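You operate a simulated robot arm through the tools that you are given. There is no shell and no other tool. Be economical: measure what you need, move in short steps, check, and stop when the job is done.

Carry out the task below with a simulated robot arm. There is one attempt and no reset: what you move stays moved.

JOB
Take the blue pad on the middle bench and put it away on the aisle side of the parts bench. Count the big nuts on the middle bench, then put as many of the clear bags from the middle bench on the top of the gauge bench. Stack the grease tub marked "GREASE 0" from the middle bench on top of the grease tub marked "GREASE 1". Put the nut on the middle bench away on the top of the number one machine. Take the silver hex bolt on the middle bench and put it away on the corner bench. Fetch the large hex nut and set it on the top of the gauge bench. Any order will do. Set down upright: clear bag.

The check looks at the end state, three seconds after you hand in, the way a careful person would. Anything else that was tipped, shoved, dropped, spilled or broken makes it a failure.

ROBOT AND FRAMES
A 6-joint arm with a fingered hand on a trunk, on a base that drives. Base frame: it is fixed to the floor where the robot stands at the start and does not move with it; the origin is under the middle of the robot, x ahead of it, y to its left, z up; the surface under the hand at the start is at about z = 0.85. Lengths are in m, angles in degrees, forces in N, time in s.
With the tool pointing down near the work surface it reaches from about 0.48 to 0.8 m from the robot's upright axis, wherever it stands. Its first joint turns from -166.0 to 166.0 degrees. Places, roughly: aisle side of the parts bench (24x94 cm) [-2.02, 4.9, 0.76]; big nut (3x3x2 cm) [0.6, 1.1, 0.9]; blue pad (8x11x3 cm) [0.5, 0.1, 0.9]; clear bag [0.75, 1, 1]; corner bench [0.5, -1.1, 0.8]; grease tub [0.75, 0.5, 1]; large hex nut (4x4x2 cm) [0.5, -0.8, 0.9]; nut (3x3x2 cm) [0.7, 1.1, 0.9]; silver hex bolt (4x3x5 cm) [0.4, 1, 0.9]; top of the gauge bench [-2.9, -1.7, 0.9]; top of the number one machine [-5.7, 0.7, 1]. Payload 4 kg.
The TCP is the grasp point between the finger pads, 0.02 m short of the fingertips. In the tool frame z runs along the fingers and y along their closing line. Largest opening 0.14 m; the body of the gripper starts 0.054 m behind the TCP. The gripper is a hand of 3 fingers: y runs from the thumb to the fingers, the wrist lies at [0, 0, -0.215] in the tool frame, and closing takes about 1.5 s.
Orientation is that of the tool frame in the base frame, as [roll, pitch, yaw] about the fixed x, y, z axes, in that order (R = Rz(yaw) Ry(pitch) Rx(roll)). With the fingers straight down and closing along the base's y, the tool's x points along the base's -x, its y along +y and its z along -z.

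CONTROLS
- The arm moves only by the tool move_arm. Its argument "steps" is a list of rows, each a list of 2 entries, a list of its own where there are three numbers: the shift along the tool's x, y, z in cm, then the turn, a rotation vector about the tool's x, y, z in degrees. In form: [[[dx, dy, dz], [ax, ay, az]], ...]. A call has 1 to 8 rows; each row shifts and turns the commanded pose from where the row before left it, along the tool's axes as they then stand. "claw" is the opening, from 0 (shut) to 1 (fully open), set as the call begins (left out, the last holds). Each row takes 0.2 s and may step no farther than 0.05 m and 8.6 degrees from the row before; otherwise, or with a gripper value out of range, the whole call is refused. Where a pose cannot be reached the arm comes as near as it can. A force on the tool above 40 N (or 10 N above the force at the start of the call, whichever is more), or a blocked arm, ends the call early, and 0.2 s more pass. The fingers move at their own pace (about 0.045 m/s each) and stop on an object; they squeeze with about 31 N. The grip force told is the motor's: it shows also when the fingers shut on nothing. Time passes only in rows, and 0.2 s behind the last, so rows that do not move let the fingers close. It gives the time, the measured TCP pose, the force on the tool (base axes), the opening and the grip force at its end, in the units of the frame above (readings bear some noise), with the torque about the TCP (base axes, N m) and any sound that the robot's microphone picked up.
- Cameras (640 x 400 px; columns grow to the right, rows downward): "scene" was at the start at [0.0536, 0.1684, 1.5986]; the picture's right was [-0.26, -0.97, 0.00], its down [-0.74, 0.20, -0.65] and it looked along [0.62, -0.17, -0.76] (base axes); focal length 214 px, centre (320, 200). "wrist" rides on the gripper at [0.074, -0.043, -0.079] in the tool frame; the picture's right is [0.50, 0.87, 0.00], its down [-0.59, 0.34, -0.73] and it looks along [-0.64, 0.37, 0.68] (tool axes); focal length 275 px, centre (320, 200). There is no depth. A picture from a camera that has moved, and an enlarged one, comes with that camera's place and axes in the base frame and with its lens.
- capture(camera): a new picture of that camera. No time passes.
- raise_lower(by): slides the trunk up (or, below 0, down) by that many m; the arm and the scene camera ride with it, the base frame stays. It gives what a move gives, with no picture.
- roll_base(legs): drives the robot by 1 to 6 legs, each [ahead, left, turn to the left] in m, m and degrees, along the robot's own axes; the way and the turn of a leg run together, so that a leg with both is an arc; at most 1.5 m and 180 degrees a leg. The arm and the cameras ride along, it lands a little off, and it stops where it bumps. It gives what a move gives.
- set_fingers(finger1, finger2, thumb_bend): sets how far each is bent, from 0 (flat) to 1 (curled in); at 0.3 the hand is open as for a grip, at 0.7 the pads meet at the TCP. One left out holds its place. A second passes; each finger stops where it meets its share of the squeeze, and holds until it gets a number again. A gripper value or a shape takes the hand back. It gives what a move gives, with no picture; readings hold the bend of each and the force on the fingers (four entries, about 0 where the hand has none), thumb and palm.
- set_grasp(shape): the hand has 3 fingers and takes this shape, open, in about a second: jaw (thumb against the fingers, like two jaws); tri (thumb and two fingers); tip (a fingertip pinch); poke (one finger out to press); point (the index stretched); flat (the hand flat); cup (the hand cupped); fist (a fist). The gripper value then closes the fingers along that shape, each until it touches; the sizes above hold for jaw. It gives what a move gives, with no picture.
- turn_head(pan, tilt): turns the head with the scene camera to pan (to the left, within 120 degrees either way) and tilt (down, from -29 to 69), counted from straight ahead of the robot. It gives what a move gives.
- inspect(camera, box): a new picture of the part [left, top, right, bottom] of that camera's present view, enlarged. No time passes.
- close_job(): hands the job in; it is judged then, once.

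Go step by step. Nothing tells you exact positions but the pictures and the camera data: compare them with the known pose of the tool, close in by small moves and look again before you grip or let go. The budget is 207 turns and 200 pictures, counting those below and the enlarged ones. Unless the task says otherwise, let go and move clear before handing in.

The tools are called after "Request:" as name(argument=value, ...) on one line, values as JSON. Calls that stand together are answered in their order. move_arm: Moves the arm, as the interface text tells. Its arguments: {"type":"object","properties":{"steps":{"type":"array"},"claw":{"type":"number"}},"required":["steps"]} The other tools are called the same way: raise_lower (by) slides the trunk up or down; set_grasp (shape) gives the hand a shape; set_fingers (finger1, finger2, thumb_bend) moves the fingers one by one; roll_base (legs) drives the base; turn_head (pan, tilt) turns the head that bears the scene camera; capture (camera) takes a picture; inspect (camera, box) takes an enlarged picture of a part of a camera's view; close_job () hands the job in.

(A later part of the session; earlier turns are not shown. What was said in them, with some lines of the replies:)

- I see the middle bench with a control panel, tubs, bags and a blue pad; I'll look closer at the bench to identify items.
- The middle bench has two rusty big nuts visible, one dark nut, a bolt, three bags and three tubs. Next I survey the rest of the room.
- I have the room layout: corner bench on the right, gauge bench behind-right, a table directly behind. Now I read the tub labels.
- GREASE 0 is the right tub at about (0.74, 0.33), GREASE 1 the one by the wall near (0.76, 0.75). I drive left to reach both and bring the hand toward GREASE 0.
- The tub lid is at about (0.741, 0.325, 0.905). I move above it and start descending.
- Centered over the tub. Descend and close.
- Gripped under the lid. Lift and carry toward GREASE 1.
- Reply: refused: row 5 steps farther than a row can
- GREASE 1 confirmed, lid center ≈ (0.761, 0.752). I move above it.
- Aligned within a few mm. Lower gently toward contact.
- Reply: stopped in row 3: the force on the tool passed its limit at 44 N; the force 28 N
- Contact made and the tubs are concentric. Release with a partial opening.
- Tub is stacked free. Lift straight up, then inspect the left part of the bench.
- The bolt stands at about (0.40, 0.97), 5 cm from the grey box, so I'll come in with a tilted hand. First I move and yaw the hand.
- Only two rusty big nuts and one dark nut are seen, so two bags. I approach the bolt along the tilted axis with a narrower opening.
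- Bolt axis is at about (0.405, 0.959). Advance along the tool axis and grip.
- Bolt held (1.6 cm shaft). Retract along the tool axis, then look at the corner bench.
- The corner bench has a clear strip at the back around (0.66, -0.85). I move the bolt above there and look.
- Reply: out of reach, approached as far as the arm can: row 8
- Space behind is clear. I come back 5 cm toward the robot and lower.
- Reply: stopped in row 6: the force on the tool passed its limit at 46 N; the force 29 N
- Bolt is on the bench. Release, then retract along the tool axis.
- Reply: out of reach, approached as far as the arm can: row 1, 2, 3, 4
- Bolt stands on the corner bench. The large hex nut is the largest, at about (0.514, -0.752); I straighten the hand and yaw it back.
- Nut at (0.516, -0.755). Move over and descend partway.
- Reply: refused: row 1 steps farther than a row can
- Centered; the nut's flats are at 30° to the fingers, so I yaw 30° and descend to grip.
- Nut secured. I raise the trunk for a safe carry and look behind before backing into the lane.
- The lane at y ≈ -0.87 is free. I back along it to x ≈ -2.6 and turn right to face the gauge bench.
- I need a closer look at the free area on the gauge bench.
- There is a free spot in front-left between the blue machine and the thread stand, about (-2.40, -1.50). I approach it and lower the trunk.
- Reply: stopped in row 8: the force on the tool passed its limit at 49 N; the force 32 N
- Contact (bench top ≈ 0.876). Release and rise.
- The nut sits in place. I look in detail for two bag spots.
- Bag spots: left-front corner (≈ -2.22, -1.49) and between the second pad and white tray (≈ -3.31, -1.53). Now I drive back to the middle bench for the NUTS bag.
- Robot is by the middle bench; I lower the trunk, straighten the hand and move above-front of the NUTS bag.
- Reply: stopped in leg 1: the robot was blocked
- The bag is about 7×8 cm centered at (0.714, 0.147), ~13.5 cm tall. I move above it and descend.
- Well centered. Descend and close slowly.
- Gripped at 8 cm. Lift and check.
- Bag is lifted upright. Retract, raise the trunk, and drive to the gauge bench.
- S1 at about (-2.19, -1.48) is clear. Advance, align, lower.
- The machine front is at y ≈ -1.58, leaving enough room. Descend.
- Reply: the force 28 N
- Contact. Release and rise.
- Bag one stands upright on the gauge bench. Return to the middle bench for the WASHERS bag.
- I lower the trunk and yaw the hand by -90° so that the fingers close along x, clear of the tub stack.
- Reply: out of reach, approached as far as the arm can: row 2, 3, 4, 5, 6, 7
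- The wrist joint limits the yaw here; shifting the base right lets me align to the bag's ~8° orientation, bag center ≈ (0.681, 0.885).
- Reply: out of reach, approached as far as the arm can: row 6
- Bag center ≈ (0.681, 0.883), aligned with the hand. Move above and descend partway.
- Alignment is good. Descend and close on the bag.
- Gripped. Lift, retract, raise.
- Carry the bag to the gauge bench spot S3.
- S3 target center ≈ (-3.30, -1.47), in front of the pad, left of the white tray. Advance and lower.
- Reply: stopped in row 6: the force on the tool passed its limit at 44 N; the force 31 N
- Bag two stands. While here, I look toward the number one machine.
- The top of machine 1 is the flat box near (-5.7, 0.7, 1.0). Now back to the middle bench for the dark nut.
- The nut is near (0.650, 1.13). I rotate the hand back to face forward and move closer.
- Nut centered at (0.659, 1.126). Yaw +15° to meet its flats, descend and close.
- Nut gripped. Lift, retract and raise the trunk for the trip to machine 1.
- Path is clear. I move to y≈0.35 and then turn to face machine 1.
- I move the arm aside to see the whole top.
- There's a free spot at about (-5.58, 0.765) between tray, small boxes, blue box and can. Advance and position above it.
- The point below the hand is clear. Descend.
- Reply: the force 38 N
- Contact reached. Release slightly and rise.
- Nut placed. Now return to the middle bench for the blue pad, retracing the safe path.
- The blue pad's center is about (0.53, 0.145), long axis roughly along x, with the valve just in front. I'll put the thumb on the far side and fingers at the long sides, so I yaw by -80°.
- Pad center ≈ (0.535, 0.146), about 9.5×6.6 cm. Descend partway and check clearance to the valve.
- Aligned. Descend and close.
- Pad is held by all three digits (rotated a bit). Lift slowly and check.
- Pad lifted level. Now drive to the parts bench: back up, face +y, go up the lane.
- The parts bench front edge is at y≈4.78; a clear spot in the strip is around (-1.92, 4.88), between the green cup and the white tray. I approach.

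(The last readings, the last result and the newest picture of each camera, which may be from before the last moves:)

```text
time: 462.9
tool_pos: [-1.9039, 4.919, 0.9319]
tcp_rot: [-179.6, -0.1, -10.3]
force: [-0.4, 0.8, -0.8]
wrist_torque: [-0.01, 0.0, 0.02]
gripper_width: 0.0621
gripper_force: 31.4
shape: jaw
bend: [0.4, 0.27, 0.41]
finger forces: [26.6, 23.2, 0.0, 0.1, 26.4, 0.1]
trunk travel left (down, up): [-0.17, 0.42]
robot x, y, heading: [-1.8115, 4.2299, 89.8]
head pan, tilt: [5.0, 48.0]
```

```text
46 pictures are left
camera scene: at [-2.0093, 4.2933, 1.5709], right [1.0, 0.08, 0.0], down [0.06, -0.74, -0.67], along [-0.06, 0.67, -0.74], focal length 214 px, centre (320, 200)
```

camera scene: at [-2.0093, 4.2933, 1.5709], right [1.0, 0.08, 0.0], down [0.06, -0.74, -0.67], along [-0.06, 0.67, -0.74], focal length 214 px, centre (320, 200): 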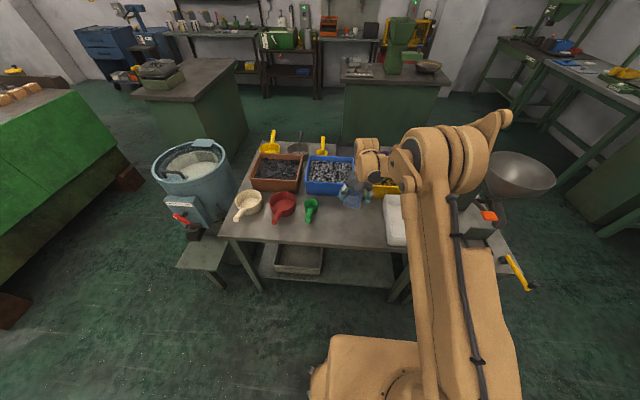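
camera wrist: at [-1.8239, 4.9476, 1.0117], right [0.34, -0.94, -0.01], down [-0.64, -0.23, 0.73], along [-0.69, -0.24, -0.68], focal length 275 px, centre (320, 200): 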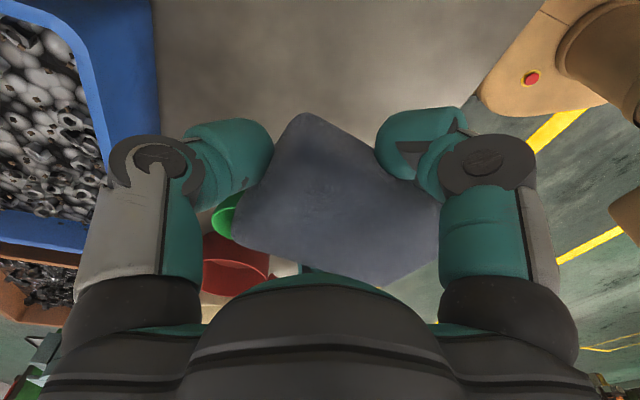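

Shift 2 cm toward the aisle edge for bin clearance and lower gradually.

Request:
move_arm(steps=[[[0.4, 2, 2], [0, 0, 0]], [[0, 0, 4], [0, 0, 0]], [[0, 0, 4], [0, 0, 0]], [[0, 0, 2], [0, 0, 0]]])

Request:
capture(camera="wrist")

Request:
inspect(camera="scene", box=[260, 140, 420, 240])

```text
time: 463.9
tool_pos: [-1.9036, 4.9006, 0.8117]
tcp_rot: [-179.6, -0.1, -10.3]
force: [0.6, 0.9, -0.2]
wrist_torque: [0.0, -0.01, 0.01]
gripper_width: 0.062
gripper_force: 30.7
shape: jaw
bend: [0.4, 0.27, 0.41]
finger forces: [26.7, 23.1, 0.0, 0.1, 26.3, 0.1]
trunk travel left (down, up): [-0.17, 0.42]
robot x, y, heading: [-1.8102, 4.2318, 90.0]
head pan, tilt: [5.0, 48.0]
```

```text
45 pictures are left
camera wrist: at [-1.8235, 4.9279, 0.891], right [0.34, -0.94, -0.01], down [-0.64, -0.23, 0.73], along [-0.69, -0.24, -0.68], focal length 275 px, centre (320, 200)
```

wrist: 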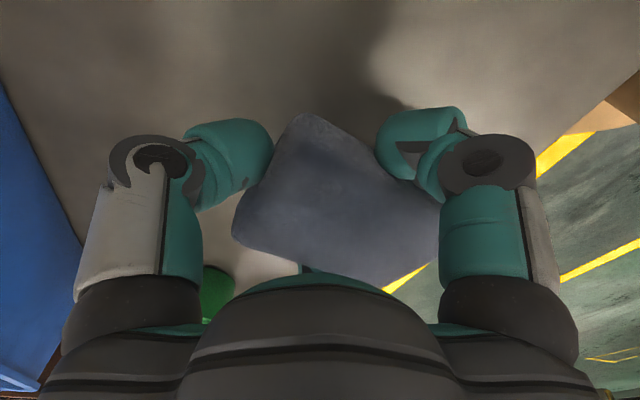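

```text
4.00 times, centred on (340, 190) of scene
camera zoom: at [-2.0093, 4.2936, 1.5708], right [1.0, 0.08, 0.0], down [0.06, -0.74, -0.67], along [-0.06, 0.67, -0.74], focal length 858 px, centre (240, 240)
```

zoom: 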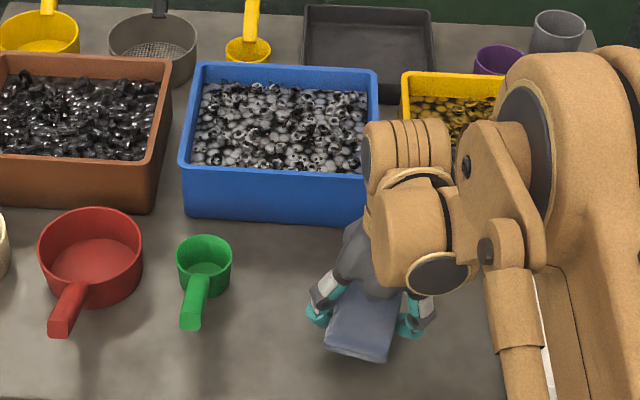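

Request:
move_arm(steps=[[[0, 0, 1], [0, 0, 0]], [[0, 0, 0.6], [0, 0, 0]], [[0, 0, 0.5], [0, 0, 0]], [[0, 0, 0.4], [0, 0, 0]], [[0, 0, 0.4], [0, 0, 0]], [[0, 0, 0.4], [0, 0, 0]], [[0, 0, 0.4], [0, 0, 0]]])

Request:
inspect(camera="scene", box=[260, 140, 420, 240])

```text
time: 465.4
tool_pos: [-1.9025, 4.8986, 0.7802]
tcp_rot: [-179.5, 0.0, -10.2]
force: [-0.1, -2.0, 26.2]
wrist_torque: [-0.68, 0.94, 0.1]
gripper_width: 0.0606
gripper_force: 30.9
shape: jaw
bend: [0.4, 0.25, 0.41]
finger forces: [36.8, 42.1, 0.0, 0.0, 26.9, 0.0]
trunk travel left (down, up): [-0.17, 0.42]
robot x, y, heading: [-1.8098, 4.2371, 90.0]
head pan, tilt: [5.0, 48.0]
stopped in row 7: the force on the tool passed its limit at 45 N (the readings are from after the stop); the commanded pose is now the measured one
```

```text
4.00 times, centred on (340, 190) of scene
camera zoom: at [-2.0087, 4.2901, 1.5712], right [1.0, 0.08, 0.0], down [0.06, -0.74, -0.67], along [-0.06, 0.67, -0.74], focal length 858 px, centre (240, 240)
```

zoom: 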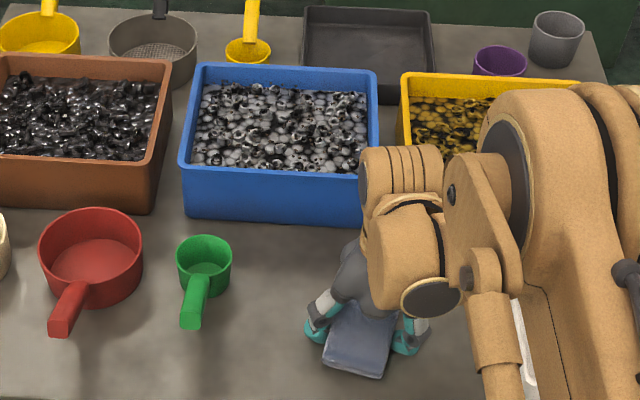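

Pad rests on the bench. Release and rise.

Request:
move_arm(steps=[[[0, 0, -0.2], [0, 0, 0]], [[0, 0, 0], [0, 0, 0]], [[0, 0, 0], [0, 0, 0]], [[0, 0, 0], [0, 0, 0]], [[0, 0, 0], [0, 0, 0]]], claw=0.72)

Request:
capture(camera="wrist")

Request:
move_arm(steps=[[[0, 0, -1], [0, 0, 0]], [[0, 0, -3], [0, 0, 0]], [[0, 0, -4], [0, 0, 0]], [[0, 0, -4], [0, 0, 0]], [[0, 0, -4], [0, 0, 0]]])

Request:
raise_lower(by=0.3)

Request:
inspect(camera="scene", box=[240, 160, 432, 280])

```text
time: 466.6
tool_pos: [-1.9045, 4.9001, 0.7812]
tcp_rot: [-179.5, 0.0, -10.3]
force: [-1.1, -0.2, 18.7]
wrist_torque: [-0.61, 0.18, 0.11]
gripper_width: 0.0956
gripper_force: 0.1
shape: jaw
bend: [0.28, 0.25, 0.24]
finger forces: [9.6, 9.7, 0.1, 0.0, 0.0, 0.1]
trunk travel left (down, up): [-0.17, 0.42]
robot x, y, heading: [-1.8097, 4.2365, 89.8]
head pan, tilt: [5.0, 48.0]
```

```text
42 pictures are left
camera wrist: at [-1.8232, 4.9279, 0.86], right [0.34, -0.94, -0.01], down [-0.64, -0.23, 0.73], along [-0.69, -0.24, -0.68], focal length 275 px, centre (320, 200)
```

wrist: 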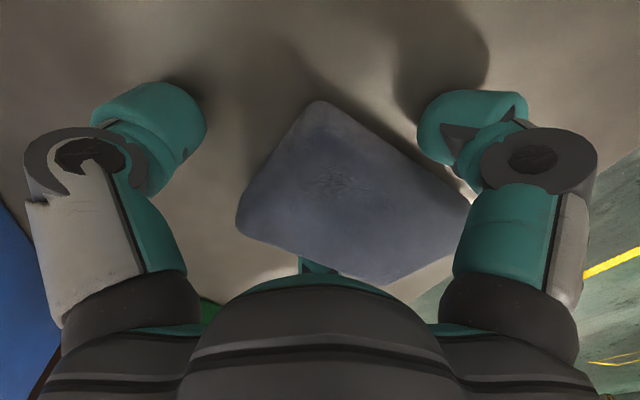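

```text
time: 467.8
tool_pos: [-1.9051, 4.8999, 0.9407]
tcp_rot: [-179.6, 0.0, -10.3]
force: [-0.6, 0.2, 0.8]
wrist_torque: [0.05, 0.01, 0.0]
gripper_width: 0.1005
gripper_force: 0.0
shape: jaw
bend: [0.26, 0.26, 0.24]
finger forces: [0.1, 0.1, 0.0, 0.2, 0.0, 0.1]
trunk travel left (down, up): [-0.17, 0.42]
robot x, y, heading: [-1.8107, 4.2363, 89.7]
head pan, tilt: [5.0, 48.0]
```

```text
time: 470.8
tool_pos: [-1.9043, 4.9011, 1.2395]
tcp_rot: [-179.7, 0.1, -10.2]
force: [0.1, -0.3, -0.1]
wrist_torque: [0.05, -0.03, 0.03]
gripper_width: 0.1002
gripper_force: 0.1
shape: jaw
bend: [0.26, 0.26, 0.24]
finger forces: [0.0, 0.1, 0.0, 0.0, 0.0, 0.1]
trunk travel left (down, up): [-0.47, 0.12]
robot x, y, heading: [-1.8113, 4.2369, 89.7]
head pan, tilt: [5.0, 48.0]
```

```text
3.33 times, centred on (336, 220) of scene
camera zoom: at [-2.0094, 4.2936, 1.8707], right [1.0, 0.08, 0.0], down [0.06, -0.74, -0.67], along [-0.06, 0.67, -0.74], focal length 715 px, centre (267, 133)
```

zoom: 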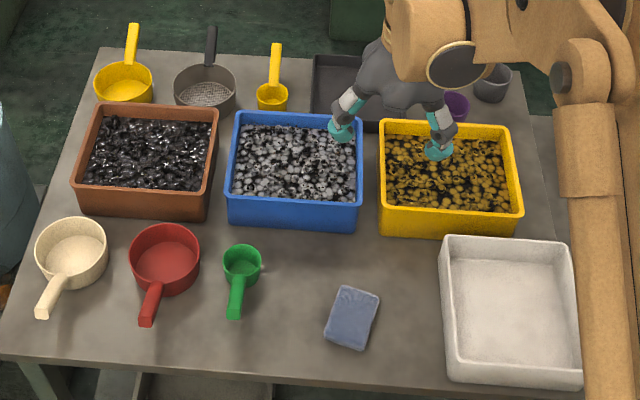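

All items appear placed and the hand is clear; handing in.

Request:
close_job()

```text
The job is handed in.
```

The job is handed in, with every item placed. Each was checked by camera just after it was released.

- **Blue pad:** lying flat on the aisle side of the parts bench.
- **Clear bags:** I counted two big nuts, the two rusty ones. The NUTS and WASHERS bags now stand upright on the gauge bench.
- **Grease tubs:** GREASE 0 is stacked on GREASE 1.
- **Nut:** the dark nut is on top of the number one machine.
- **Silver hex bolt:** standing on the corner bench.
- **Large hex nut:** on the gauge bench.
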